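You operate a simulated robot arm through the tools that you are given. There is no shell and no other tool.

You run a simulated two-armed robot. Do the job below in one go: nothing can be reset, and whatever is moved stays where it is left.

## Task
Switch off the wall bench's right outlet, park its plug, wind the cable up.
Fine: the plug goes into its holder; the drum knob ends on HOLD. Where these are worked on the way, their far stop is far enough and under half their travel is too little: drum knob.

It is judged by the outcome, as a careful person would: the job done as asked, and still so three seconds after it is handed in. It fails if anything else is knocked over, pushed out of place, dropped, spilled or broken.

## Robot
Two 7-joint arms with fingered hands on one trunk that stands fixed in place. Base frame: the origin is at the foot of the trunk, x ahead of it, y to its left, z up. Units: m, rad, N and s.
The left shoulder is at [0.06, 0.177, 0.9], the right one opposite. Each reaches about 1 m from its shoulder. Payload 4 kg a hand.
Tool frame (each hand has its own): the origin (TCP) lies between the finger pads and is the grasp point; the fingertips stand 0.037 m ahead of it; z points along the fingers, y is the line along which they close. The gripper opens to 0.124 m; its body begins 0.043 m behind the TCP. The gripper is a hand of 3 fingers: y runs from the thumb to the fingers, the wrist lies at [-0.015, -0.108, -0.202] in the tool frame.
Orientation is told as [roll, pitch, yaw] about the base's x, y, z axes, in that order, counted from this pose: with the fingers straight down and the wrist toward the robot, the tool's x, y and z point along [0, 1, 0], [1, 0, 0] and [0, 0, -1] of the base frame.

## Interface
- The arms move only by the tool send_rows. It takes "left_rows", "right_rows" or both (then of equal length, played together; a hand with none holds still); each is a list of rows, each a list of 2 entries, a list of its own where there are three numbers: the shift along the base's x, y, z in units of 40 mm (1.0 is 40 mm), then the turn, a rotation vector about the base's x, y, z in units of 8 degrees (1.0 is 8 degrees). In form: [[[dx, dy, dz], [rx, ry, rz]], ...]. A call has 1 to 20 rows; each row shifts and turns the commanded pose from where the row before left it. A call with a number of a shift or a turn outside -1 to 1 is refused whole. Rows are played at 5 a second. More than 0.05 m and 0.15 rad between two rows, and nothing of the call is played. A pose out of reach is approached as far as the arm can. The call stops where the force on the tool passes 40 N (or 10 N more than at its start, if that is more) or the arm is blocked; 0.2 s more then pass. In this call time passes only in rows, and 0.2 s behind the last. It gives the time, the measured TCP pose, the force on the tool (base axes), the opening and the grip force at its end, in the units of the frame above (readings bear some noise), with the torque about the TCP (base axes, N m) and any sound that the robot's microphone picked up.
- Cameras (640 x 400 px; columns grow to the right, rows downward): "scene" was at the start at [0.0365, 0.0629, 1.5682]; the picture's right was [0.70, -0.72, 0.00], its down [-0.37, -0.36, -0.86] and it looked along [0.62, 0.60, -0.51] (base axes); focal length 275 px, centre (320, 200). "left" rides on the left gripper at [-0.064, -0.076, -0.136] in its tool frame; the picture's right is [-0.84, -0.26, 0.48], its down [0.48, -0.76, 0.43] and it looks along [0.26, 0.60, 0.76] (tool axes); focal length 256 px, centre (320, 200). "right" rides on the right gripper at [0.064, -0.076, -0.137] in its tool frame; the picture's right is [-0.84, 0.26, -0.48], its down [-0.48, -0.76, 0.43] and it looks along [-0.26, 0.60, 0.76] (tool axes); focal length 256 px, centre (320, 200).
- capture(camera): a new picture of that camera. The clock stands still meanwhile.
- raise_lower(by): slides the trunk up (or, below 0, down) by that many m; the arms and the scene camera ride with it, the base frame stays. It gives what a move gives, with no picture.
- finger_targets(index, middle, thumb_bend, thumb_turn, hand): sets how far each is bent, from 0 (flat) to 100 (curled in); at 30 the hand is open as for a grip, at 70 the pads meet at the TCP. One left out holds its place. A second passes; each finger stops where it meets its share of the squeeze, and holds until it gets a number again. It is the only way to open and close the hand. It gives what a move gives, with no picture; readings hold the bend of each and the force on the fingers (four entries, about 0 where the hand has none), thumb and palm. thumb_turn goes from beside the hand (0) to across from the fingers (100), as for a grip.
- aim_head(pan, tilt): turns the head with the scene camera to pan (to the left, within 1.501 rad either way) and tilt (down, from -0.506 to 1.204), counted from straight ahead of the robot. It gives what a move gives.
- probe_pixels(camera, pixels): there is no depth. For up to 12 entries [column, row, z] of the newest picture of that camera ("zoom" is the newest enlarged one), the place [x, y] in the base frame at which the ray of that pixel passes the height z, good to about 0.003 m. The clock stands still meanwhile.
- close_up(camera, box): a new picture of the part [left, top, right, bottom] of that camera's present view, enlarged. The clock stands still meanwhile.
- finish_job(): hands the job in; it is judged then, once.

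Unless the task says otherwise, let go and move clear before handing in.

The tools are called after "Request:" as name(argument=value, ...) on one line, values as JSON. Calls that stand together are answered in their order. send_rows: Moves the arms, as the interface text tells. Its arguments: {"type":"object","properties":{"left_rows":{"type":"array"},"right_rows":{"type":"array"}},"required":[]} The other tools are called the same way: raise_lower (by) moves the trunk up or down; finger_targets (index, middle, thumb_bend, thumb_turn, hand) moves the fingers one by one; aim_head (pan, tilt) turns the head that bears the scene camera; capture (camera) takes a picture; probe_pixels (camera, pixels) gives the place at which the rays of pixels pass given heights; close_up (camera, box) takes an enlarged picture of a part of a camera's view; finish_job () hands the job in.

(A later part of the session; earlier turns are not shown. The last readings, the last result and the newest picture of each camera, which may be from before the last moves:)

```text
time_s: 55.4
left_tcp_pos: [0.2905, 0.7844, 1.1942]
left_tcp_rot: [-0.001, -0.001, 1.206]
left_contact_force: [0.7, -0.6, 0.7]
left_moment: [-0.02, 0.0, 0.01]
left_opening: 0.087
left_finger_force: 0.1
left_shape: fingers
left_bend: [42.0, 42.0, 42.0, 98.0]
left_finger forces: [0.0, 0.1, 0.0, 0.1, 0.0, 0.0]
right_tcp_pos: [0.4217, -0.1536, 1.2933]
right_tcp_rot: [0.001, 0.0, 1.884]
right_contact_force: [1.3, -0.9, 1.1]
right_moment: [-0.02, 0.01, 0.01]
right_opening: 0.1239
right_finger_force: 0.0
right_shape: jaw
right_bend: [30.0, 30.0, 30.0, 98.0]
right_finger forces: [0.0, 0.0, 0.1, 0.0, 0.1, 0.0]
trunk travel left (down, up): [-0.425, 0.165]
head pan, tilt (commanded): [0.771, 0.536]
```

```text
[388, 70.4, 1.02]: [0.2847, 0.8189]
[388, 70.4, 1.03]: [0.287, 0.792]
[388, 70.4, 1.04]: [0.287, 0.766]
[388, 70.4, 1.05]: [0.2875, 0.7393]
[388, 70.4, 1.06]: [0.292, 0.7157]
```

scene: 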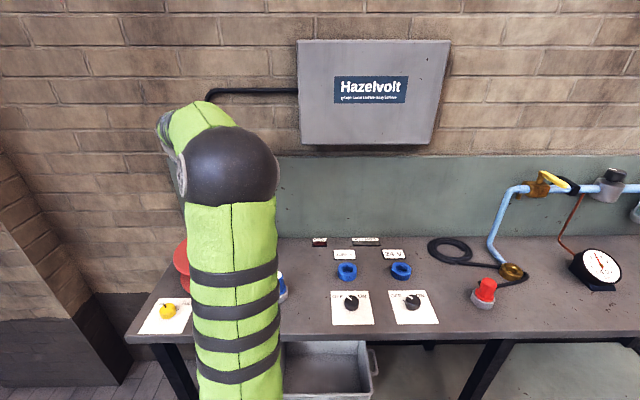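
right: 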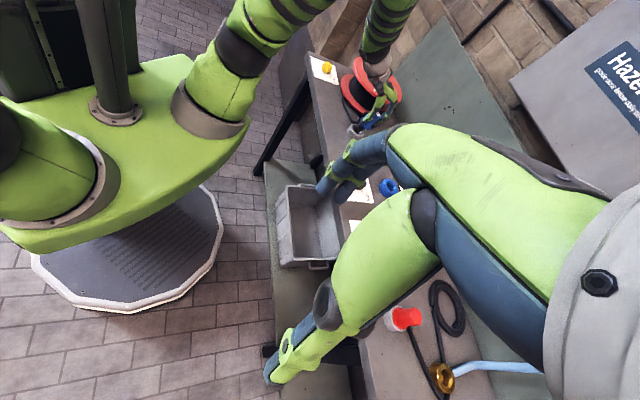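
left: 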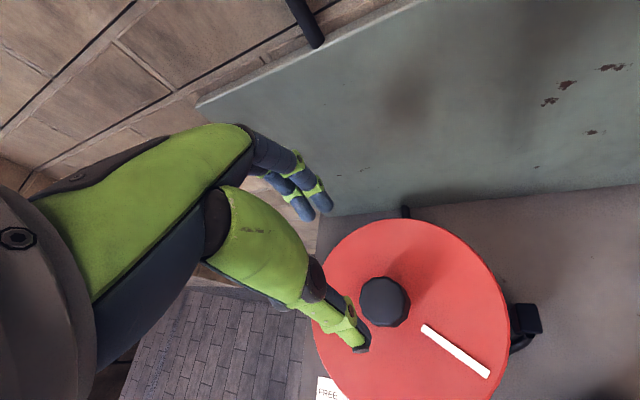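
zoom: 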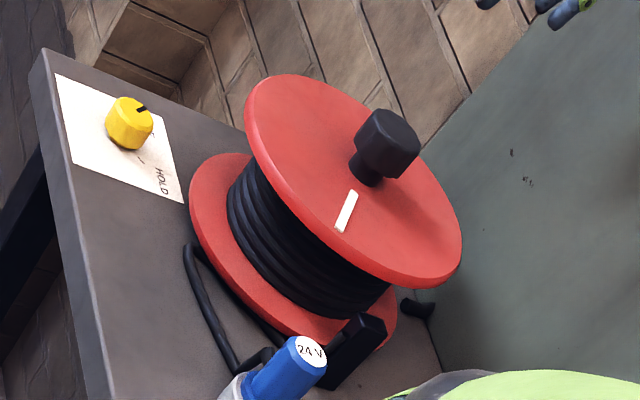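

All three views agree: knob top centre (0.285,0.776,1.038), about 50 mm wide. I align and descend with open fingers.

Request:
send_rows(left_rows=[[[-0.14, -0.2, -0.5], [0, 0, 0]], [[0, 0, -0.8], [0, 0, 0]], [[0, 0, -0.8], [0, 0, 0]], [[0, 0, -0.6], [0, 0, 0]]])

Request:
capture(camera="left")

Request:
close_up(camera="right", box=[320, 30, 420, 120])

```text
time_s: 56.4
left_tcp_pos: [0.2838, 0.7748, 1.0863]
left_tcp_rot: [-0.001, 0.0, 1.208]
left_contact_force: [0.3, -0.4, 0.9]
left_moment: [0.0, 0.03, -0.01]
left_opening: 0.0868
left_finger_force: 0.1
left_shape: fingers
left_bend: [42.0, 42.0, 42.0, 98.0]
left_finger forces: [0.0, 0.0, 0.1, 0.0, 0.0, 0.1]
right_tcp_pos: [0.4221, -0.1536, 1.2919]
right_tcp_rot: [0.0, -0.002, 1.885]
right_contact_force: [-0.1, 0.3, -0.4]
right_moment: [0.0, -0.01, 0.01]
right_opening: 0.1238
right_finger_force: 0.0
right_shape: jaw
right_bend: [30.0, 30.0, 30.0, 98.0]
right_finger forces: [0.0, 0.0, 0.0, 0.0, 0.0, 0.0]
trunk travel left (down, up): [-0.425, 0.165]
head pan, tilt (commanded): [0.771, 0.536]
```

```text
taken
```

left: 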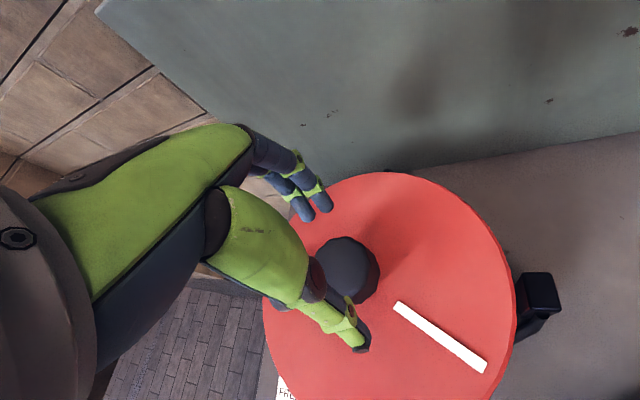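

```text
4.44 times, centred on (370, 75) of right
```

zoom: 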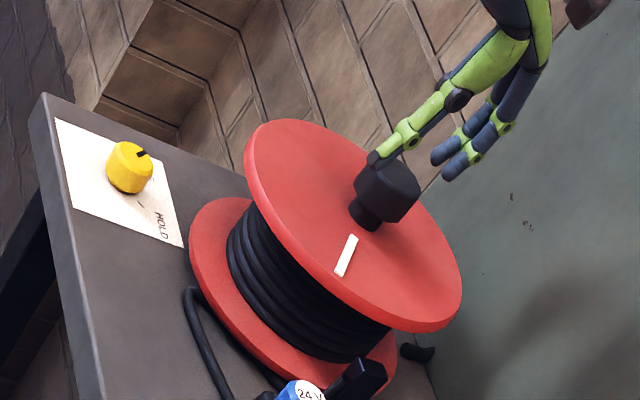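

Aligned. I go down the last 40 mm and grip the knob.

Request:
send_rows(left_rows=[[[0, 0, -0.5], [0, 0, 0]], [[0, 0, -0.5], [0, 0, 0]]])

Request:
finger_targets(hand="left", index=65, middle=65, thumb_bend=65)

Request:
capture(camera="left")

Request:
close_up(camera="right", box=[310, 40, 430, 140])

```text
time_s: 57.0
left_tcp_pos: [0.2845, 0.7741, 1.0462]
left_tcp_rot: [0.0, -0.001, 1.209]
left_contact_force: [0.6, -0.1, 0.0]
left_moment: [0.03, -0.01, 0.04]
left_opening: 0.0866
left_finger_force: 0.0
left_shape: fingers
left_bend: [42.0, 42.0, 42.0, 98.0]
left_finger forces: [0.0, 0.0, 0.1, 0.0, 0.0, 0.0]
right_tcp_pos: [0.4217, -0.1532, 1.2942]
right_tcp_rot: [-0.001, 0.0, 1.884]
right_contact_force: [0.1, 0.4, 0.5]
right_moment: [0.01, 0.01, -0.01]
right_opening: 0.1235
right_finger_force: 0.1
right_shape: jaw
right_bend: [30.0, 30.0, 30.0, 98.0]
right_finger forces: [0.1, 0.0, 0.0, 0.0, 0.1, 0.0]
trunk travel left (down, up): [-0.425, 0.165]
head pan, tilt (commanded): [0.771, 0.536]
```

```text
time_s: 58.0
left_tcp_pos: [0.2845, 0.7743, 1.0474]
left_tcp_rot: [-0.001, 0.0, 1.21]
left_contact_force: [-4.7, -3.7, 0.0]
left_moment: [0.53, -0.06, 0.0]
left_opening: 0.0573
left_finger_force: 19.5
left_shape: fingers
left_bend: [56.0, 55.0, 55.0, 97.0]
left_finger forces: [8.0, 8.9, 0.1, 0.1, 21.6, 0.0]
right_tcp_pos: [0.4215, -0.155, 1.2936]
right_tcp_rot: [0.0, 0.0, 1.885]
right_contact_force: [0.0, 0.2, 0.5]
right_moment: [0.0, -0.05, -0.01]
right_opening: 0.1239
right_finger_force: 0.1
right_shape: jaw
right_bend: [30.0, 30.0, 30.0, 98.0]
right_finger forces: [0.0, 0.0, 0.0, 0.1, 0.1, 0.0]
trunk travel left (down, up): [-0.425, 0.165]
head pan, tilt (commanded): [0.771, 0.536]
```

```text
taken
```

left: 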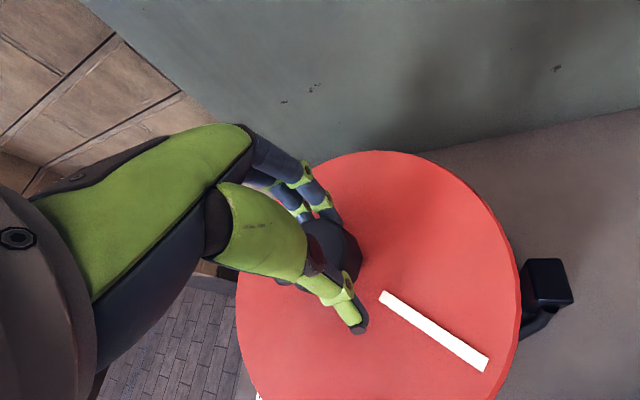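

```text
4.00 times, centred on (370, 90) of right
```

zoom: 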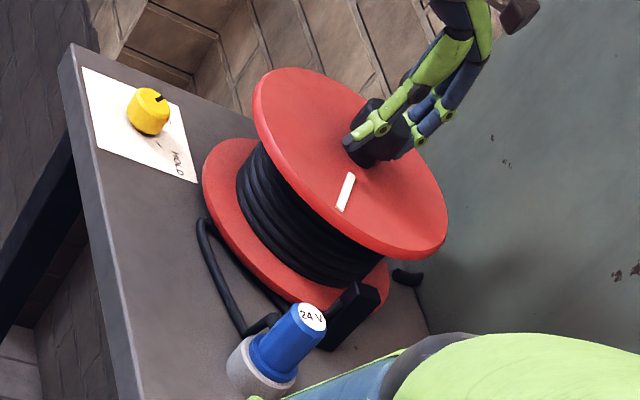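

Gripped (19 N, 57 mm). I turn the drum counter-clockwise by 32° as a test and watch the slack loop.

Request:
send_rows(left_rows=[[[0, 0, 0], [0, 0, 0.8]], [[0, 0, 0], [0, 0, 0.8]], [[0, 0, 0], [0, 0, 0.8]], [[0, 0, 0], [0, 0, 0.8]], [[0, 0, 0], [0, 0, 0.8]]])

Request:
close_up(camera="right", box=[310, 40, 430, 140])

Request:
close_up(camera="scene", box=[170, 210, 310, 310])

```text
time_s: 59.2
left_tcp_pos: [0.2866, 0.7735, 1.0485]
left_tcp_rot: [-0.001, -0.004, 1.768]
left_contact_force: [1.8, 2.1, -2.1]
left_moment: [0.67, 0.15, -0.03]
left_opening: 0.0567
left_finger_force: 19.8
left_shape: fingers
left_bend: [55.0, 55.0, 55.0, 96.0]
left_finger forces: [10.3, 10.2, 0.0, 0.1, 18.0, 0.0]
right_tcp_pos: [0.4231, -0.1536, 1.2926]
right_tcp_rot: [0.001, 0.0, 1.885]
right_contact_force: [0.0, 0.2, 0.8]
right_moment: [-0.01, 0.03, 0.02]
right_opening: 0.1237
right_finger_force: 0.0
right_shape: jaw
right_bend: [30.0, 30.0, 30.0, 98.0]
right_finger forces: [0.1, 0.0, 0.0, 0.0, 0.1, 0.0]
trunk travel left (down, up): [-0.425, 0.165]
head pan, tilt (commanded): [0.771, 0.536]
```

```text
4.00 times, centred on (370, 90) of right
```

zoom: 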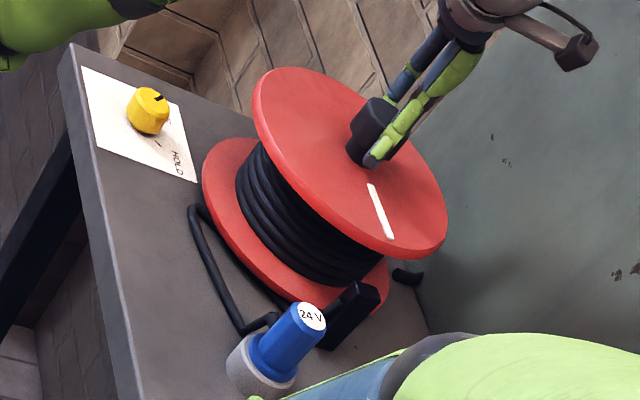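

```text
4.00 times, centred on (240, 260) of scene
```

zoom: 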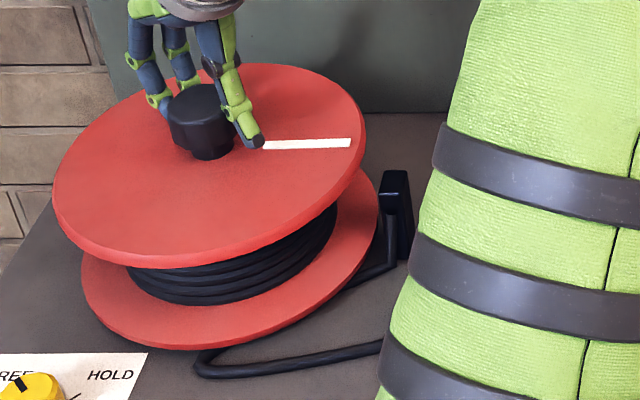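

The mark turned but the loop grew (tip moved from (200,220) to (190,208)), so counter-clockwise pays out. Clockwise winds, so I turn back clockwise, watching the loop.

Request:
send_rows(left_rows=[[[0, 0, 0], [0, 0, -0.9]], [[0, 0, 0], [0, 0, -0.9]], [[0, 0, 0], [0, 0, -0.9]], [[0, 0, 0], [0, 0, -0.9]], [[0, 0, 0], [0, 0, -0.9]], [[0, 0, 0], [0, 0, -0.9]], [[0, 0, 0], [0, 0, -0.9]], [[0, 0, 0], [0, 0, -0.9]]])

Request:
close_up(camera="right", box=[310, 40, 430, 140])

Request:
capture(camera="scene")

```text
time_s: 61.0
left_tcp_pos: [0.2834, 0.7732, 1.0467]
left_tcp_rot: [-0.001, 0.0, 0.76]
left_contact_force: [-10.6, -2.8, -1.5]
left_moment: [0.41, -0.16, 0.01]
left_opening: 0.0561
left_finger_force: 19.4
left_shape: fingers
left_bend: [57.0, 55.0, 55.0, 97.0]
left_finger forces: [6.3, 9.4, 0.1, 0.0, 23.3, 0.0]
right_tcp_pos: [0.422, -0.155, 1.294]
right_tcp_rot: [0.001, 0.001, 1.884]
right_contact_force: [-0.3, 0.0, -0.2]
right_moment: [0.0, -0.03, 0.03]
right_opening: 0.1238
right_finger_force: 0.0
right_shape: jaw
right_bend: [30.0, 30.0, 30.0, 98.0]
right_finger forces: [0.0, 0.1, 0.0, 0.1, 0.0, 0.1]
trunk travel left (down, up): [-0.425, 0.165]
head pan, tilt (commanded): [0.771, 0.536]
```

```text
4.00 times, centred on (370, 90) of right
```

zoom: 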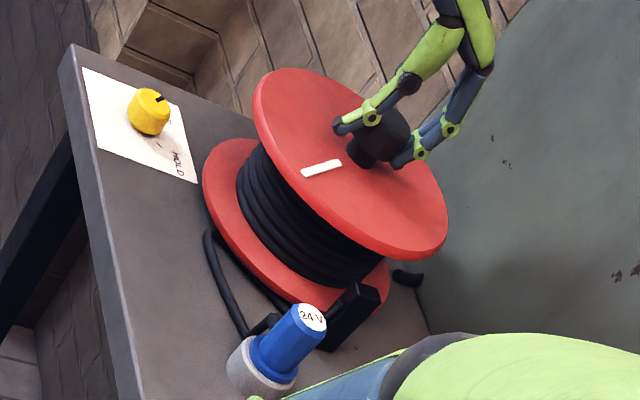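

```text
taken
```

scene: 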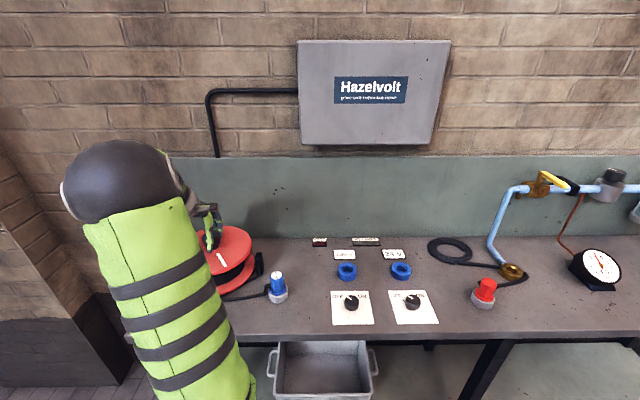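

Clockwise winds: the loop tip has shrunk to (208,233). I continue clockwise.

Request:
send_rows(left_rows=[[[0, 0, 0], [0, 0, -0.9]], [[0, 0, 0], [0, 0, -0.9]], [[0, 0, 0], [0, 0, -0.9]], [[0, 0, 0], [0, 0, -0.9]], [[0, 0, 0], [0, 0, -0.9]], [[0, 0, 0], [0, 0, -0.9]]])

Request:
close_up(camera="right", box=[310, 40, 430, 140])

Request:
capture(camera="left")

Request:
capture(camera="scene")

```text
time_s: 62.4
left_tcp_pos: [0.2826, 0.7741, 1.048]
left_tcp_rot: [0.0, 0.001, 0.005]
left_contact_force: [-16.2, 3.6, -3.2]
left_moment: [0.2, -0.05, 0.04]
left_opening: 0.0558
left_finger_force: 19.7
left_shape: fingers
left_bend: [58.0, 57.0, 54.0, 96.0]
left_finger forces: [5.1, 7.5, 0.1, 0.0, 27.3, 0.0]
right_tcp_pos: [0.4214, -0.1533, 1.2944]
right_tcp_rot: [-0.002, 0.001, 1.886]
right_contact_force: [-0.4, 0.1, 0.2]
right_moment: [-0.04, 0.0, 0.01]
right_opening: 0.1236
right_finger_force: 0.2
right_shape: jaw
right_bend: [30.0, 30.0, 30.0, 98.0]
right_finger forces: [0.0, 0.0, 0.0, 0.1, 0.0, 0.0]
trunk travel left (down, up): [-0.425, 0.165]
head pan, tilt (commanded): [0.771, 0.536]
```

```text
4.00 times, centred on (370, 90) of right
```

zoom: 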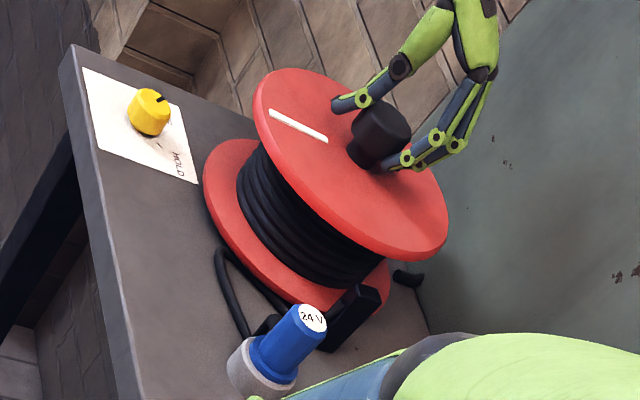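

```text
taken
```

left: 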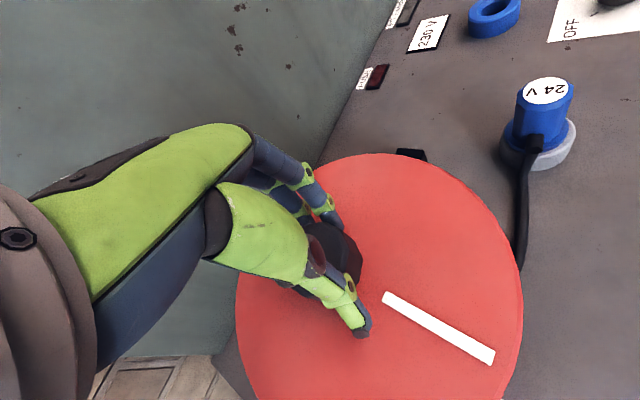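

```text
taken
```

scene: 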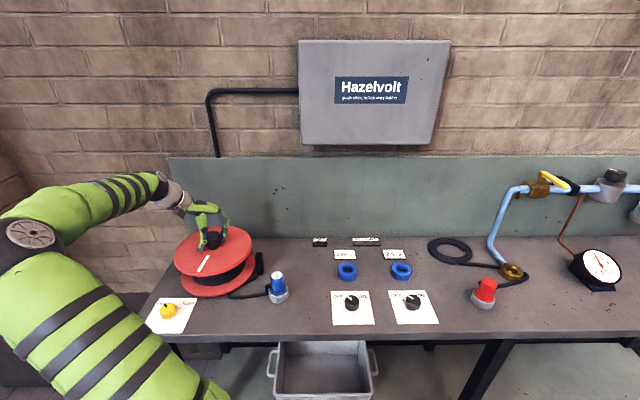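

The loop tip is at (220,250); winding works. I go about 29° further before re-gripping.

Request:
send_rows(left_rows=[[[0.03, 0, 0], [0, 0, -0.9]], [[0.02, 0, 0], [0, 0, -0.9]], [[0, 0, 0], [0, 0, -0.9]], [[0, 0, 0], [0, 0, -0.9]]])

Request:
close_up(camera="right", box=[310, 40, 430, 140])

Request:
capture(camera="scene")

```text
time_s: 63.4
left_tcp_pos: [0.2842, 0.7747, 1.048]
left_tcp_rot: [-0.001, 0.001, -0.497]
left_contact_force: [-26.6, 7.0, -3.5]
left_moment: [0.08, 0.13, 0.06]
left_opening: 0.0561
left_finger_force: 20.6
left_shape: fingers
left_bend: [60.0, 58.0, 52.0, 93.0]
left_finger forces: [3.7, 5.0, 0.0, 0.0, 32.9, 0.1]
right_tcp_pos: [0.4219, -0.1545, 1.294]
right_tcp_rot: [0.001, 0.0, 1.887]
right_contact_force: [-0.3, 0.4, -0.2]
right_moment: [0.03, -0.02, 0.02]
right_opening: 0.1237
right_finger_force: 0.1
right_shape: jaw
right_bend: [30.0, 30.0, 30.0, 98.0]
right_finger forces: [0.1, 0.0, 0.0, 0.0, 0.1, 0.1]
trunk travel left (down, up): [-0.425, 0.165]
head pan, tilt (commanded): [0.771, 0.536]
```

```text
4.00 times, centred on (370, 90) of right
```

zoom: 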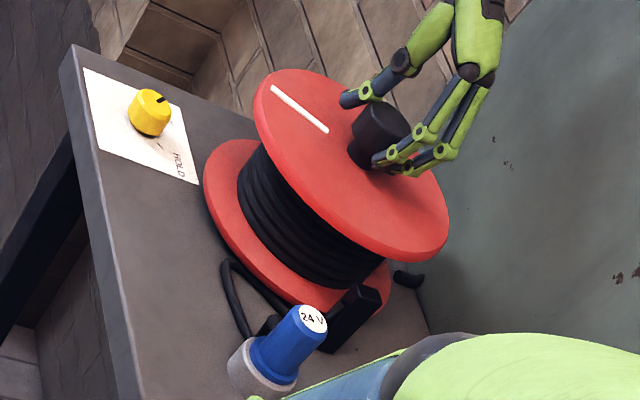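

```text
taken
```

scene: 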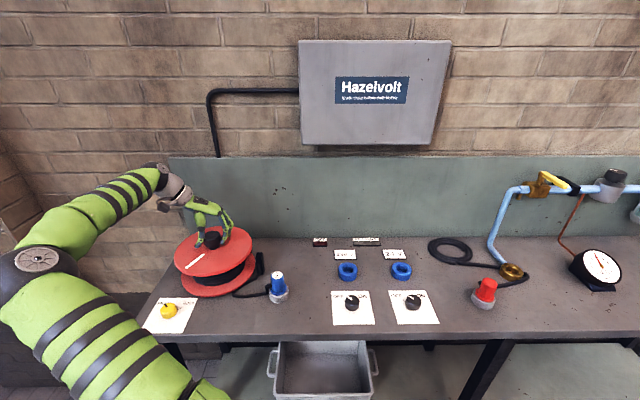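

The loop keeps shrinking but side load on the thumb grows, so I release, lift a little, rotate back and re-grip for another clockwise stroke.

Request:
finger_targets(hand="left", index=42, middle=42, thumb_bend=42)

Request:
send_rows(left_rows=[[[-0.08, 0, 0.8], [0, 0, 0]], [[0, 0, 0.9], [0, 0, 0]], [[0, 0, 0], [0, 0, 1]], [[0, 0, 0], [0, 0, 1]], [[0, 0, 0], [0, 0, 1]], [[0, 0, 0], [0, 0, 1]], [[0, 0, 0], [0, 0, 1]], [[0, 0, 0], [0, 0, 1]], [[0, 0, 0], [0, 0, 1]], [[0, 0, 0], [0, 0, 1]], [[0, 0, 0], [0, 0, 1]], [[0, 0, 0], [0, 0, 1]], [[0, 0, 0], [0, 0, 1]], [[0, 0, 0], [0, 0, 1]], [[0, 0, 0], [0, 0, 1]], [[0, 0, 0], [0, 0, 1]], [[0, 0, 0], [0, 0, 1]], [[0, 0, 0], [0, 0, 1]]])

Request:
capture(camera="left")

Request:
close_up(camera="right", box=[310, 40, 430, 140])

```text
time_s: 64.4
left_tcp_pos: [0.2874, 0.7722, 1.0489]
left_tcp_rot: [0.0, 0.0, -0.495]
left_contact_force: [0.6, 0.1, -0.5]
left_moment: [-0.03, -0.02, 0.02]
left_opening: 0.0869
left_finger_force: 0.0
left_shape: fingers
left_bend: [42.0, 42.0, 42.0, 97.0]
left_finger forces: [0.1, 0.0, 0.1, 0.0, 0.1, 0.0]
right_tcp_pos: [0.4228, -0.1548, 1.2928]
right_tcp_rot: [0.0, -0.002, 1.884]
right_contact_force: [-0.4, -0.7, 0.1]
right_moment: [0.01, 0.0, 0.02]
right_opening: 0.1236
right_finger_force: 0.1
right_shape: jaw
right_bend: [30.0, 30.0, 30.0, 98.0]
right_finger forces: [0.0, 0.0, 0.0, 0.0, 0.1, 0.1]
trunk travel left (down, up): [-0.425, 0.165]
head pan, tilt (commanded): [0.771, 0.536]
```

```text
time_s: 68.2
left_tcp_pos: [0.2845, 0.7746, 1.1152]
left_tcp_rot: [0.002, 0.0, 1.742]
left_contact_force: [0.1, 0.4, 0.3]
left_moment: [0.0, -0.01, 0.04]
left_opening: 0.0871
left_finger_force: 0.0
left_shape: fingers
left_bend: [42.0, 42.0, 42.0, 98.0]
left_finger forces: [0.0, 0.1, 0.0, 0.0, 0.0, 0.1]
right_tcp_pos: [0.4229, -0.1542, 1.2937]
right_tcp_rot: [0.0, 0.0, 1.886]
right_contact_force: [0.0, -0.2, 0.8]
right_moment: [0.0, -0.03, 0.04]
right_opening: 0.1235
right_finger_force: 0.1
right_shape: jaw
right_bend: [30.0, 30.0, 30.0, 98.0]
right_finger forces: [0.0, 0.1, 0.1, 0.0, 0.0, 0.0]
trunk travel left (down, up): [-0.425, 0.165]
head pan, tilt (commanded): [0.771, 0.536]
```

```text
taken
```

left: 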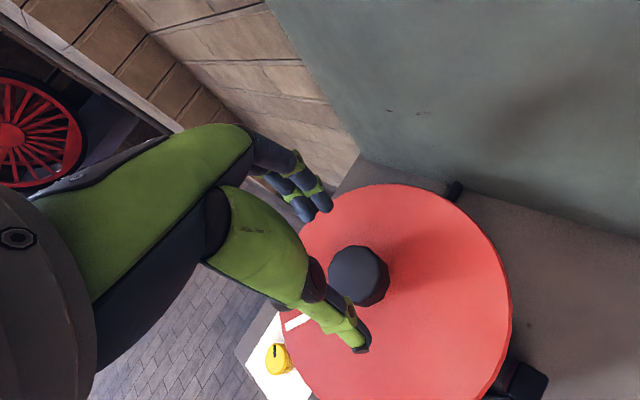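

```text
4.00 times, centred on (370, 90) of right
```

zoom: 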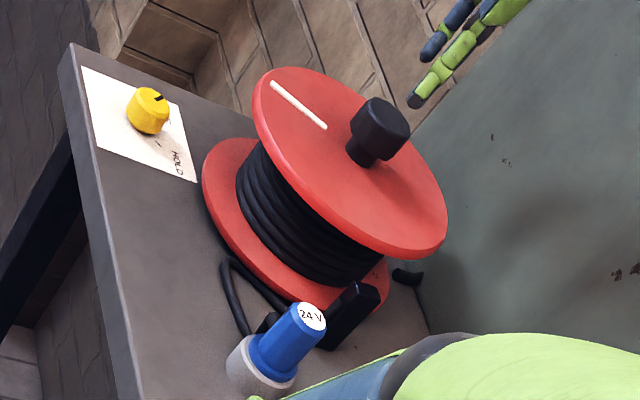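

The drum held where I left it. The knob is centred under the hand, so I descend, grip and do another clockwise stroke.

Request:
send_rows(left_rows=[[[0, 0, -0.8], [0, 0, 0]], [[0, 0, -0.9], [0, 0, 0]]])

Request:
finger_targets(hand="left", index=66, middle=66, thumb_bend=66)

Request:
send_rows(left_rows=[[[0, 0, 0], [0, 0, -0.9]], [[0, 0, 0], [0, 0, -0.9]], [[0, 0, 0], [0, 0, -0.9]], [[0, 0, 0], [0, 0, -0.9]], [[0, 0, 0], [0, 0, -0.9]], [[0, 0, 0], [0, 0, -0.9]], [[0, 0, 0], [0, 0, -0.9]]])

Request:
close_up(camera="right", box=[310, 40, 430, 140])

Request:
capture(camera="left")

```text
time_s: 68.8
left_tcp_pos: [0.2851, 0.7741, 1.0464]
left_tcp_rot: [0.0, -0.001, 1.738]
left_contact_force: [0.2, 0.0, -0.8]
left_moment: [0.01, -0.01, 0.04]
left_opening: 0.0872
left_finger_force: 0.1
left_shape: fingers
left_bend: [42.0, 42.0, 42.0, 98.0]
left_finger forces: [0.0, 0.0, 0.1, 0.0, 0.0, 0.0]
right_tcp_pos: [0.4234, -0.1529, 1.2942]
right_tcp_rot: [-0.001, 0.002, 1.886]
right_contact_force: [-0.1, 0.2, 0.2]
right_moment: [-0.05, -0.01, -0.02]
right_opening: 0.1236
right_finger_force: 0.1
right_shape: jaw
right_bend: [30.0, 30.0, 30.0, 98.0]
right_finger forces: [0.1, 0.1, 0.0, 0.1, 0.0, 0.0]
trunk travel left (down, up): [-0.425, 0.165]
head pan, tilt (commanded): [0.771, 0.536]
```

```text
time_s: 69.8
left_tcp_pos: [0.2829, 0.7728, 1.0485]
left_tcp_rot: [0.0, 0.0, 1.737]
left_contact_force: [-1.5, -2.3, 3.1]
left_moment: [0.44, 0.17, -0.02]
left_opening: 0.0586
left_finger_force: 17.3
left_shape: fingers
left_bend: [54.0, 55.0, 55.0, 97.0]
left_finger forces: [7.3, 9.2, 0.0, 0.1, 18.5, 0.0]
right_tcp_pos: [0.4218, -0.1551, 1.2932]
right_tcp_rot: [0.0, -0.001, 1.884]
right_contact_force: [0.0, 0.3, -0.1]
right_moment: [0.02, 0.01, -0.02]
right_opening: 0.1234
right_finger_force: 0.1
right_shape: jaw
right_bend: [30.0, 30.0, 30.0, 98.0]
right_finger forces: [0.0, 0.0, 0.0, 0.0, 0.0, 0.1]
trunk travel left (down, up): [-0.425, 0.165]
head pan, tilt (commanded): [0.771, 0.536]
```

```text
time_s: 71.4
left_tcp_pos: [0.2827, 0.774, 1.0478]
left_tcp_rot: [0.002, 0.0, 0.86]
left_contact_force: [-15.0, -1.1, 8.2]
left_moment: [0.39, 0.04, 0.05]
left_opening: 0.0576
left_finger_force: 19.9
left_shape: fingers
left_bend: [55.0, 55.0, 55.0, 98.0]
left_finger forces: [5.9, 9.8, 0.1, 0.1, 24.0, 0.0]
right_tcp_pos: [0.4202, -0.1551, 1.2937]
right_tcp_rot: [-0.003, 0.001, 1.885]
right_contact_force: [-0.3, 0.1, -0.5]
right_moment: [-0.02, 0.01, 0.01]
right_opening: 0.1237
right_finger_force: 0.1
right_shape: jaw
right_bend: [30.0, 30.0, 30.0, 98.0]
right_finger forces: [0.1, 0.0, 0.0, 0.0, 0.0, 0.0]
trunk travel left (down, up): [-0.425, 0.165]
head pan, tilt (commanded): [0.771, 0.536]
```

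```text
4.00 times, centred on (370, 90) of right
```

zoom: 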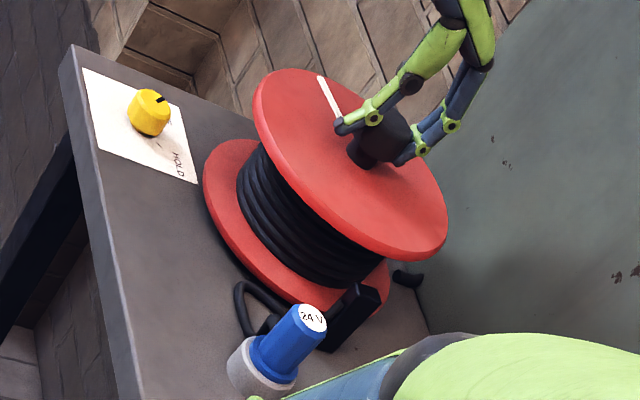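

```text
taken
```

left: 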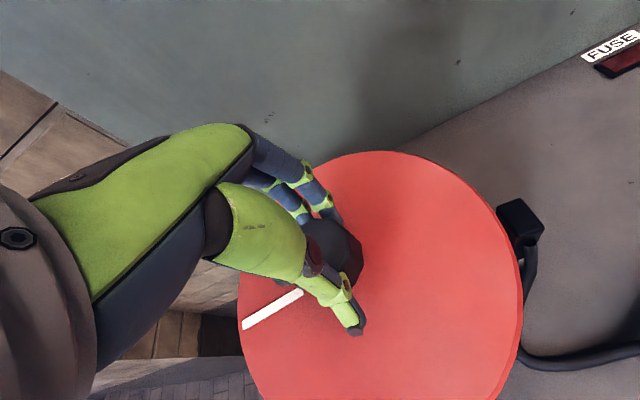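

The loop has shrunk to (238,285). I continue clockwise, easing the side load slightly.

Request:
send_rows(left_rows=[[[-0.04, 0, 0], [0, 0, -0.9]], [[-0.02, 0, 0], [0, 0, -0.9]], [[0, 0, 0], [0, 0, -0.9]], [[0, 0, 0], [0, 0, -0.9]], [[0, 0, 0], [0, 0, -0.9]], [[0, 0, 0], [0, 0, -0.9]]])

Request:
close_up(camera="right", box=[310, 40, 430, 140])

Request:
close_up(camera="scene", box=[160, 210, 310, 310])

```text
time_s: 72.8
left_tcp_pos: [0.2796, 0.7747, 1.0488]
left_tcp_rot: [0.002, -0.001, 0.104]
left_contact_force: [-11.3, 12.7, 7.7]
left_moment: [0.36, -0.14, 0.05]
left_opening: 0.0572
left_finger_force: 19.9
left_shape: fingers
left_bend: [56.0, 55.0, 55.0, 98.0]
left_finger forces: [5.6, 11.1, 0.0, 0.0, 22.7, 0.1]
right_tcp_pos: [0.4202, -0.1555, 1.2946]
right_tcp_rot: [0.001, -0.002, 1.885]
right_contact_force: [0.1, -0.3, -0.1]
right_moment: [0.0, 0.0, -0.02]
right_opening: 0.1237
right_finger_force: 0.0
right_shape: jaw
right_bend: [30.0, 30.0, 30.0, 98.0]
right_finger forces: [0.0, 0.1, 0.1, 0.1, 0.1, 0.0]
trunk travel left (down, up): [-0.425, 0.165]
head pan, tilt (commanded): [0.771, 0.536]
```

```text
4.00 times, centred on (370, 90) of right
```

zoom: 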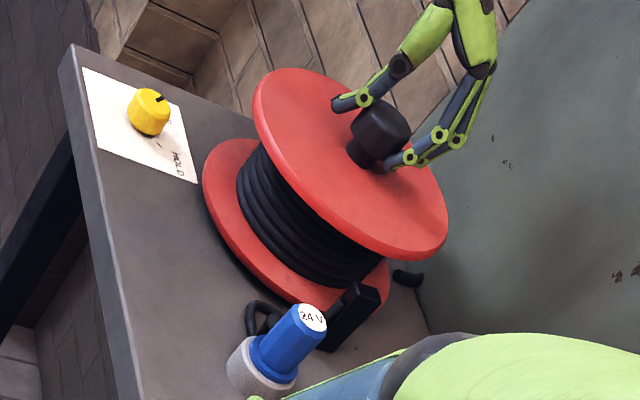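

```text
4.00 times, centred on (235, 260) of scene
```

zoom: 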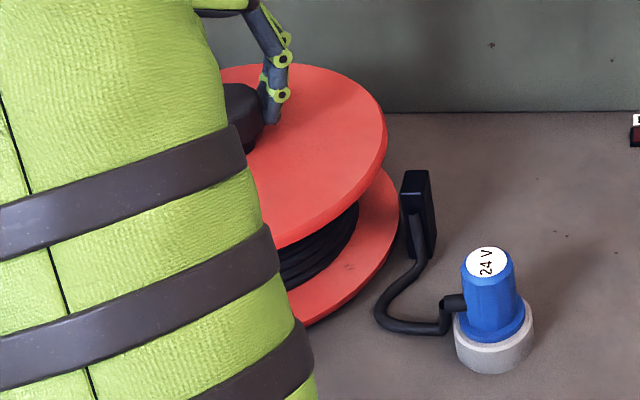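

Only a small slack loop remains between plug and guide. I wind a further 22°.

Request:
send_rows(left_rows=[[[-0.03, 0.04, 0], [0, 0, -0.9]], [[0, 0, 0], [0, 0, -0.9]], [[0, 0, 0], [0, 0, -0.9]]])

Request:
close_up(camera="scene", box=[220, 230, 310, 310])

Request:
close_up(camera="right", box=[330, 60, 420, 140])

```text
time_s: 73.6
left_tcp_pos: [0.2779, 0.7768, 1.0475]
left_tcp_rot: [0.001, 0.001, -0.273]
left_contact_force: [-8.1, 14.3, 10.4]
left_moment: [0.24, -0.17, -0.03]
left_opening: 0.0569
left_finger_force: 20.9
left_shape: fingers
left_bend: [56.0, 56.0, 54.0, 98.0]
left_finger forces: [5.8, 10.7, 0.0, 0.0, 25.8, 0.1]
right_tcp_pos: [0.4205, -0.1534, 1.2941]
right_tcp_rot: [-0.001, 0.0, 1.885]
right_contact_force: [0.0, 0.0, 0.1]
right_moment: [-0.04, 0.0, -0.02]
right_opening: 0.1237
right_finger_force: 0.1
right_shape: jaw
right_bend: [30.0, 30.0, 30.0, 98.0]
right_finger forces: [0.0, 0.0, 0.1, 0.0, 0.0, 0.0]
trunk travel left (down, up): [-0.425, 0.165]
head pan, tilt (commanded): [0.771, 0.536]
```

```text
5.00 times, centred on (265, 270) of scene
```

zoom: 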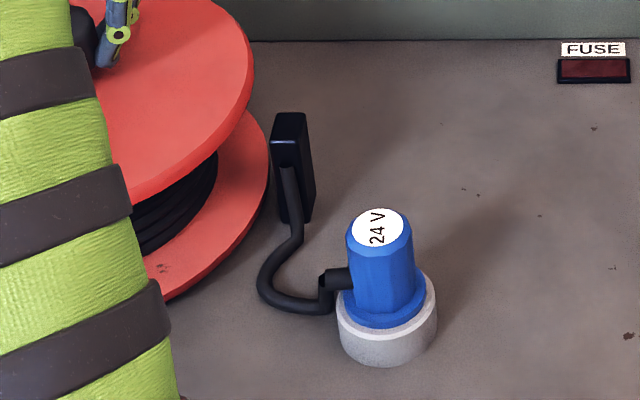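

```text
5.00 times, centred on (375, 100) of right
```

zoom: 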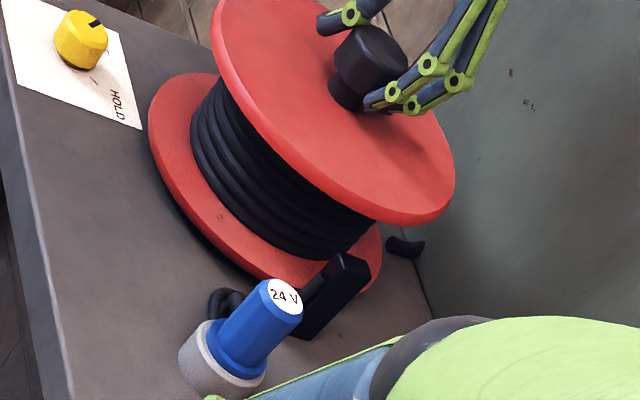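

The slack is now a short U of cable. I wind in small increments, checking the plug stays put.

Request:
send_rows(left_rows=[[[-0.03, 0.04, 0], [0, 0, -0.8]], [[0, 0, 0], [0, 0, -0.8]]])

Request:
close_up(camera="scene", box=[220, 230, 310, 310])

```text
time_s: 74.2
left_tcp_pos: [0.2791, 0.7766, 1.048]
left_tcp_rot: [0.0, -0.001, -0.497]
left_contact_force: [-2.5, 13.7, 10.3]
left_moment: [0.18, -0.27, 0.05]
left_opening: 0.0566
left_finger_force: 20.4
left_shape: fingers
left_bend: [56.0, 55.0, 54.0, 98.0]
left_finger forces: [6.3, 11.4, 0.0, 0.0, 23.4, 0.0]
right_tcp_pos: [0.421, -0.1552, 1.2925]
right_tcp_rot: [0.001, 0.0, 1.883]
right_contact_force: [0.8, 0.9, 0.3]
right_moment: [0.01, 0.0, 0.0]
right_opening: 0.1237
right_finger_force: 0.0
right_shape: jaw
right_bend: [30.0, 30.0, 30.0, 98.0]
right_finger forces: [0.0, 0.1, 0.0, 0.1, 0.0, 0.1]
trunk travel left (down, up): [-0.425, 0.165]
head pan, tilt (commanded): [0.771, 0.536]
```

```text
5.00 times, centred on (265, 270) of scene
```

zoom: 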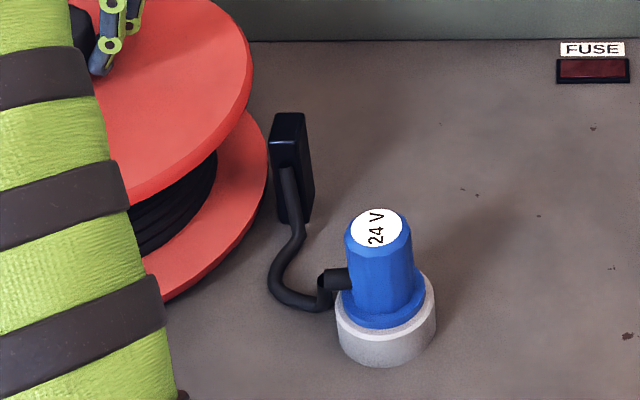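

Still slack and the plug hasn't moved. I wind two more small steps.

Request:
send_rows(left_rows=[[[0, 0.05, 0], [0, 0, -0.8]], [[0, 0, 0], [0, 0, -0.8]]])

Request:
close_up(camera="scene", box=[220, 230, 310, 310])

Request:
close_up(camera="right", box=[330, 60, 420, 140])

```text
time_s: 74.8
left_tcp_pos: [0.2786, 0.7776, 1.0482]
left_tcp_rot: [0.0, -0.001, -0.722]
left_contact_force: [-0.2, 8.6, 13.6]
left_moment: [-0.04, -0.34, 0.03]
left_opening: 0.0568
left_finger_force: 20.7
left_shape: fingers
left_bend: [56.0, 55.0, 55.0, 97.0]
left_finger forces: [7.8, 11.5, 0.0, 0.0, 22.5, 0.0]
right_tcp_pos: [0.4215, -0.1551, 1.2946]
right_tcp_rot: [0.001, 0.001, 1.884]
right_contact_force: [0.0, 0.3, 1.5]
right_moment: [-0.01, 0.02, -0.02]
right_opening: 0.1239
right_finger_force: 0.0
right_shape: jaw
right_bend: [30.0, 30.0, 30.0, 98.0]
right_finger forces: [0.1, 0.0, 0.0, 0.0, 0.0, 0.0]
trunk travel left (down, up): [-0.425, 0.165]
head pan, tilt (commanded): [0.771, 0.536]
```

```text
5.00 times, centred on (265, 270) of scene
```

zoom: 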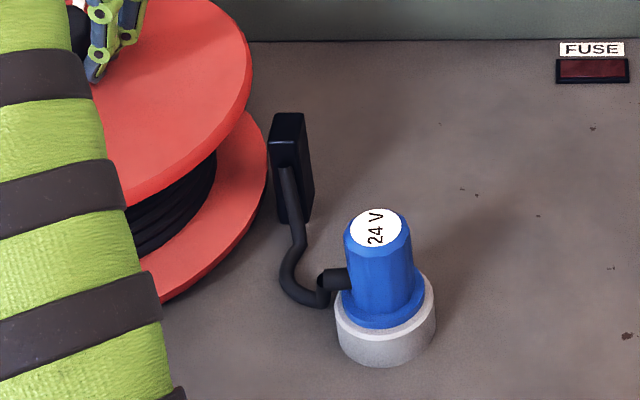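

```text
5.00 times, centred on (375, 100) of right
```

zoom: 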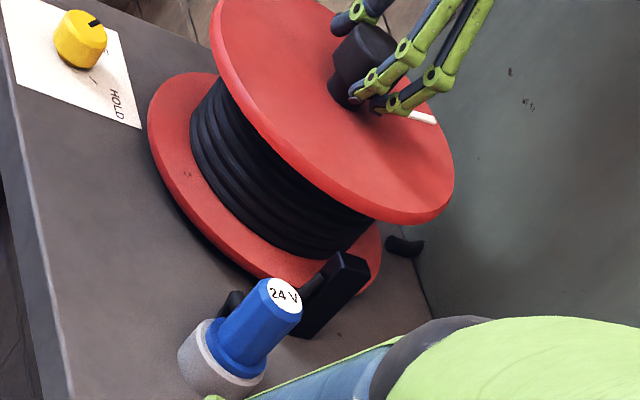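

Still a little slack. Another 13° clockwise.

Request:
send_rows(left_rows=[[[0, 0.03, 0], [0, 0, -0.8]], [[0, 0, 0], [0, 0, -0.8]]])

Request:
close_up(camera="scene", box=[220, 230, 310, 310])

```text
time_s: 75.4
left_tcp_pos: [0.2791, 0.7799, 1.0481]
left_tcp_rot: [0.001, 0.001, -0.945]
left_contact_force: [3.8, 7.4, 14.2]
left_moment: [-0.15, -0.38, 0.25]
left_opening: 0.0568
left_finger_force: 21.2
left_shape: fingers
left_bend: [56.0, 55.0, 55.0, 96.0]
left_finger forces: [7.8, 12.0, 0.1, 0.0, 22.4, 0.0]
right_tcp_pos: [0.4219, -0.155, 1.2931]
right_tcp_rot: [0.001, -0.001, 1.884]
right_contact_force: [0.2, 0.6, -0.4]
right_moment: [0.02, 0.03, 0.04]
right_opening: 0.1238
right_finger_force: 0.0
right_shape: jaw
right_bend: [30.0, 30.0, 30.0, 98.0]
right_finger forces: [0.0, 0.0, 0.0, 0.0, 0.0, 0.0]
trunk travel left (down, up): [-0.425, 0.165]
head pan, tilt (commanded): [0.771, 0.536]
```

```text
5.00 times, centred on (265, 270) of scene
```

zoom: 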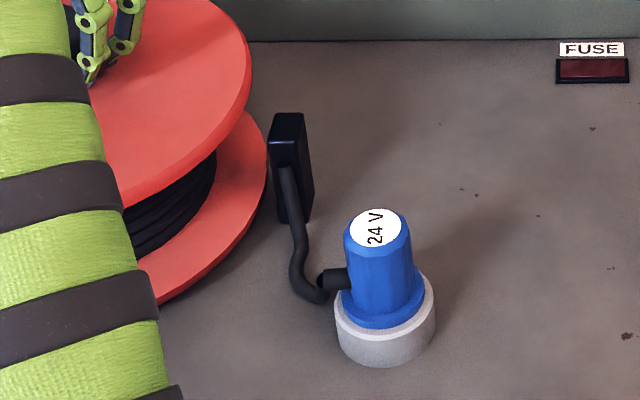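

The torque about z jumped to 0.25 N m, suggesting the drum is at its wound stop. I nudge slightly once more to confirm.

Request:
send_rows(left_rows=[[[0, 0, 0], [0, 0, -0.5]]])

Request:
close_up(camera="scene", box=[220, 230, 310, 310])

Request:
close_up(camera="right", box=[330, 60, 420, 140])

```text
time_s: 75.8
left_tcp_pos: [0.2797, 0.7789, 1.0477]
left_tcp_rot: [0.002, 0.0, -1.013]
left_contact_force: [6.4, 11.3, 14.6]
left_moment: [0.1, -0.53, 0.5]
left_opening: 0.0565
left_finger_force: 21.8
left_shape: fingers
left_bend: [56.0, 55.0, 55.0, 95.0]
left_finger forces: [6.5, 13.4, 0.1, 0.0, 23.7, 0.0]
right_tcp_pos: [0.4229, -0.1541, 1.2949]
right_tcp_rot: [0.001, 0.001, 1.885]
right_contact_force: [0.4, -0.4, 0.0]
right_moment: [0.03, 0.0, 0.02]
right_opening: 0.1237
right_finger_force: 0.0
right_shape: jaw
right_bend: [30.0, 30.0, 30.0, 98.0]
right_finger forces: [0.0, 0.0, 0.1, 0.1, 0.0, 0.0]
trunk travel left (down, up): [-0.425, 0.165]
head pan, tilt (commanded): [0.771, 0.536]
```

```text
5.00 times, centred on (265, 270) of scene
```

zoom: 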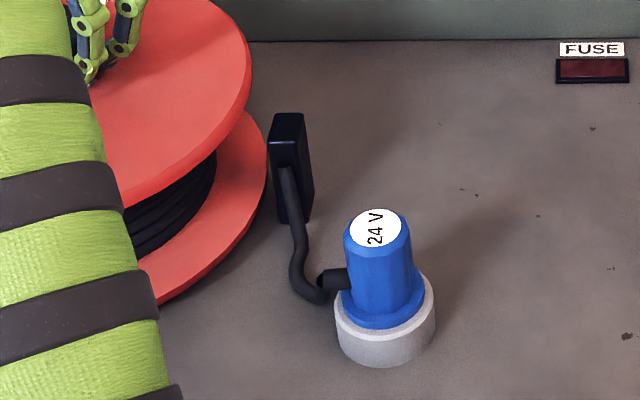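

```text
5.00 times, centred on (375, 100) of right
```

zoom: 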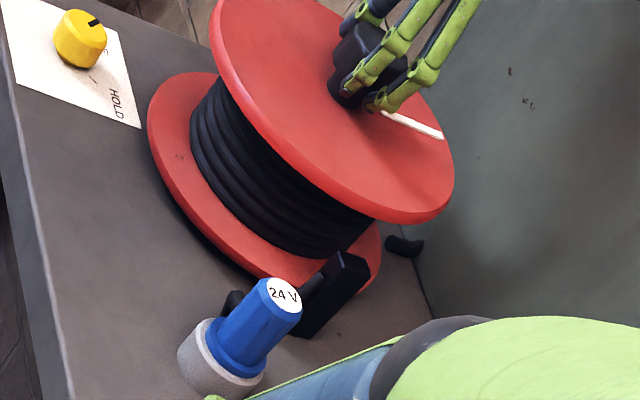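

Torque rose to 0.5 N m with no further cable movement: the drum is fully wound. I relax the torque slightly, release, and lift clear.

Request:
send_rows(left_rows=[[[0, 0, 0], [0, 0, 0.6]]])

Request:
finger_targets(hand="left", index=42, middle=42, thumb_bend=42)

Request:
send_rows(left_rows=[[[0, 0, 0.6], [0, 0, 0]], [[0, 0, 1], [0, 0, 0]], [[0, 0, 1], [0, 0, 0]], [[0, 0, 1], [0, 0, 0]]])

Request:
capture(camera="scene")

Request:
close_up(camera="right", box=[330, 60, 420, 140])

```text
time_s: 76.2
left_tcp_pos: [0.2794, 0.7775, 1.0472]
left_tcp_rot: [0.0, 0.001, -0.927]
left_contact_force: [3.2, 8.6, 16.3]
left_moment: [-0.08, -0.38, 0.1]
left_opening: 0.0562
left_finger_force: 22.4
left_shape: fingers
left_bend: [56.0, 55.0, 55.0, 97.0]
left_finger forces: [7.3, 12.8, 0.0, 0.0, 23.9, 0.0]
right_tcp_pos: [0.4226, -0.1551, 1.2931]
right_tcp_rot: [0.001, 0.001, 1.883]
right_contact_force: [-0.2, 0.2, -0.9]
right_moment: [-0.03, -0.01, -0.01]
right_opening: 0.1235
right_finger_force: 0.0
right_shape: jaw
right_bend: [30.0, 30.0, 30.0, 98.0]
right_finger forces: [0.0, 0.1, 0.1, 0.0, 0.0, 0.0]
trunk travel left (down, up): [-0.425, 0.165]
head pan, tilt (commanded): [0.771, 0.536]
```

```text
time_s: 77.2
left_tcp_pos: [0.2792, 0.7796, 1.0491]
left_tcp_rot: [0.001, 0.0, -0.928]
left_contact_force: [0.1, -0.3, -0.2]
left_moment: [0.0, 0.01, 0.01]
left_opening: 0.0866
left_finger_force: 0.0
left_shape: fingers
left_bend: [42.0, 42.0, 42.0, 97.0]
left_finger forces: [0.0, 0.0, 0.1, 0.1, 0.1, 0.0]
right_tcp_pos: [0.4224, -0.1549, 1.2936]
right_tcp_rot: [0.0, -0.001, 1.883]
right_contact_force: [-0.6, -0.2, 0.2]
right_moment: [-0.01, 0.02, -0.02]
right_opening: 0.1238
right_finger_force: 0.1
right_shape: jaw
right_bend: [30.0, 30.0, 30.0, 98.0]
right_finger forces: [0.1, 0.1, 0.0, 0.1, 0.0, 0.0]
trunk travel left (down, up): [-0.425, 0.165]
head pan, tilt (commanded): [0.771, 0.536]
```

```text
time_s: 78.2
left_tcp_pos: [0.2826, 0.7801, 1.1929]
left_tcp_rot: [-0.002, 0.0, -0.928]
left_contact_force: [-0.3, 0.0, -0.6]
left_moment: [0.0, 0.02, -0.01]
left_opening: 0.0869
left_finger_force: 0.0
left_shape: fingers
left_bend: [42.0, 42.0, 42.0, 98.0]
left_finger forces: [0.1, 0.1, 0.0, 0.1, 0.1, 0.0]
right_tcp_pos: [0.4218, -0.1545, 1.2939]
right_tcp_rot: [0.0, 0.0, 1.885]
right_contact_force: [0.3, -1.4, 0.0]
right_moment: [0.01, -0.04, 0.03]
right_opening: 0.1237
right_finger_force: 0.1
right_shape: jaw
right_bend: [30.0, 30.0, 30.0, 98.0]
right_finger forces: [0.0, 0.1, 0.0, 0.0, 0.0, 0.0]
trunk travel left (down, up): [-0.425, 0.165]
head pan, tilt (commanded): [0.771, 0.536]
```

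```text
taken
```

scene: 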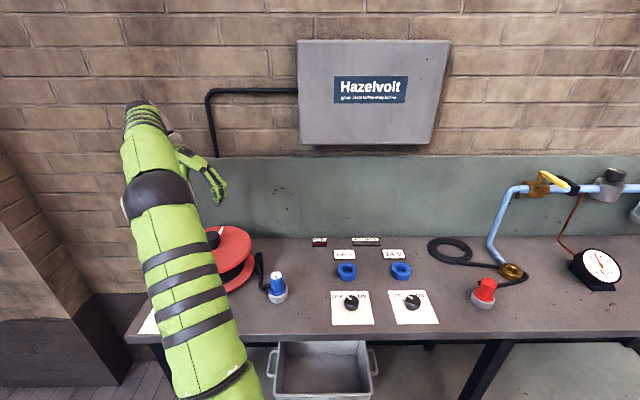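

```text
5.00 times, centred on (375, 100) of right
```

zoom: 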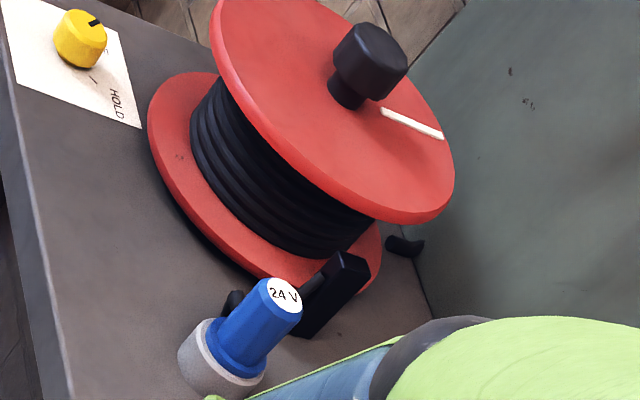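

The drum stayed wound after release. Now I move back to the yellow knob, rotating the hand to about 149° for the clockwise turn to HOLD.

Request:
send_rows(left_rows=[[[-0.355, -0.104, 0], [0, 0, 0.97]], [[-0.355, -0.104, 0], [0, 0, 0.97]], [[-0.355, -0.104, 0], [0, 0, 0.97]], [[-0.355, -0.104, 0], [0, 0, 0.97]], [[-0.355, -0.104, 0], [0, 0, 0.97]], [[-0.355, -0.104, 0], [0, 0, 0.97]], [[-0.355, -0.104, 0], [0, 0, 0.97]], [[-0.355, -0.104, 0], [0, 0, 0.97]], [[-0.355, -0.104, 0], [0, 0, 0.97]], [[-0.355, -0.104, 0], [0, 0, 0.97]], [[-0.355, -0.104, 0], [0, 0, 0.97]], [[-0.355, -0.104, 0], [0, 0, 0.97]], [[-0.355, -0.104, 0], [0, 0, 0.97]]])

Request:
send_rows(left_rows=[[[0, 0, 0], [0, 0, 0.97]], [[0, 0, 0], [0, 0, 0.97]], [[0, 0, 0], [0, 0, 0.97]], [[0, 0, 0], [0, 0, 0.97]], [[0, 0, 0], [0, 0, 0.97]], [[0, 0, 0], [0, 0, 0.97]], [[0, 0, 0], [0, 0, 0.97]], [[0, 0, 0], [0, 0, 0.97]], [[0, 0, 0], [0, 0, 0.97]], [[0, 0, 0], [0, 0, 0.97]], [[0, 0, 0], [0, 0, 0.97]], [[0, 0, 0], [0, 0, 0.97]], [[0, 0, 0], [0, 0, 0.97]]])

Request:
capture(camera="left")

Request:
capture(camera="scene")

```text
time_s: 81.0
left_tcp_pos: [0.0939, 0.7261, 1.1908]
left_tcp_rot: [0.001, 0.0, 0.833]
left_contact_force: [0.0, -1.0, -0.6]
left_moment: [0.01, 0.04, -0.04]
left_opening: 0.0868
left_finger_force: 0.1
left_shape: fingers
left_bend: [42.0, 42.0, 42.0, 98.0]
left_finger forces: [0.0, 0.0, 0.0, 0.0, 0.0, 0.1]
right_tcp_pos: [0.4214, -0.1547, 1.2935]
right_tcp_rot: [-0.001, 0.0, 1.885]
right_contact_force: [-0.3, -0.6, 0.2]
right_moment: [0.0, 0.01, -0.03]
right_opening: 0.1236
right_finger_force: 0.0
right_shape: jaw
right_bend: [30.0, 30.0, 30.0, 98.0]
right_finger forces: [0.1, 0.0, 0.0, 0.0, 0.0, 0.1]
trunk travel left (down, up): [-0.425, 0.165]
head pan, tilt (commanded): [0.771, 0.536]
```

```text
time_s: 83.8
left_tcp_pos: [0.0936, 0.7254, 1.1917]
left_tcp_rot: [-0.001, 0.001, 2.595]
left_contact_force: [-0.4, -1.1, 1.0]
left_moment: [0.02, 0.02, -0.01]
left_opening: 0.0868
left_finger_force: 0.0
left_shape: fingers
left_bend: [42.0, 42.0, 42.0, 98.0]
left_finger forces: [0.1, 0.0, 0.1, 0.0, 0.1, 0.0]
right_tcp_pos: [0.4227, -0.1539, 1.2933]
right_tcp_rot: [0.0, -0.001, 1.885]
right_contact_force: [-0.2, 1.1, 0.0]
right_moment: [-0.02, 0.02, -0.03]
right_opening: 0.1238
right_finger_force: 0.1
right_shape: jaw
right_bend: [30.0, 30.0, 30.0, 98.0]
right_finger forces: [0.0, 0.0, 0.0, 0.0, 0.0, 0.1]
trunk travel left (down, up): [-0.425, 0.165]
head pan, tilt (commanded): [0.771, 0.536]
```

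```text
taken
```

left: 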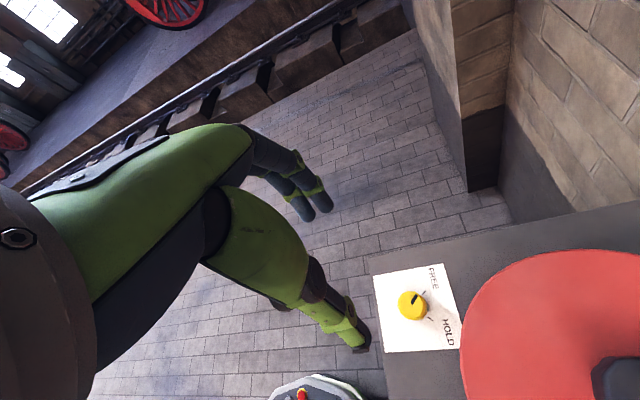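

```text
taken
```

scene: 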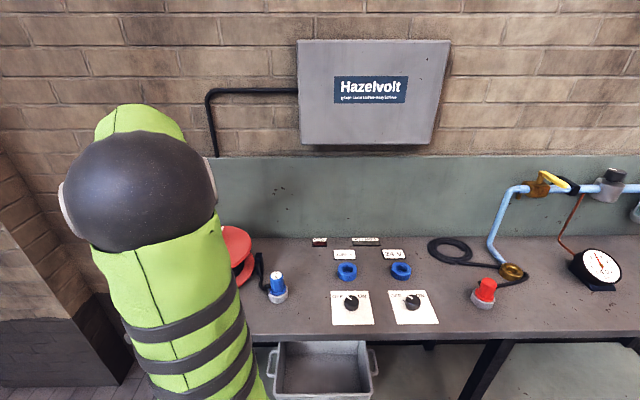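

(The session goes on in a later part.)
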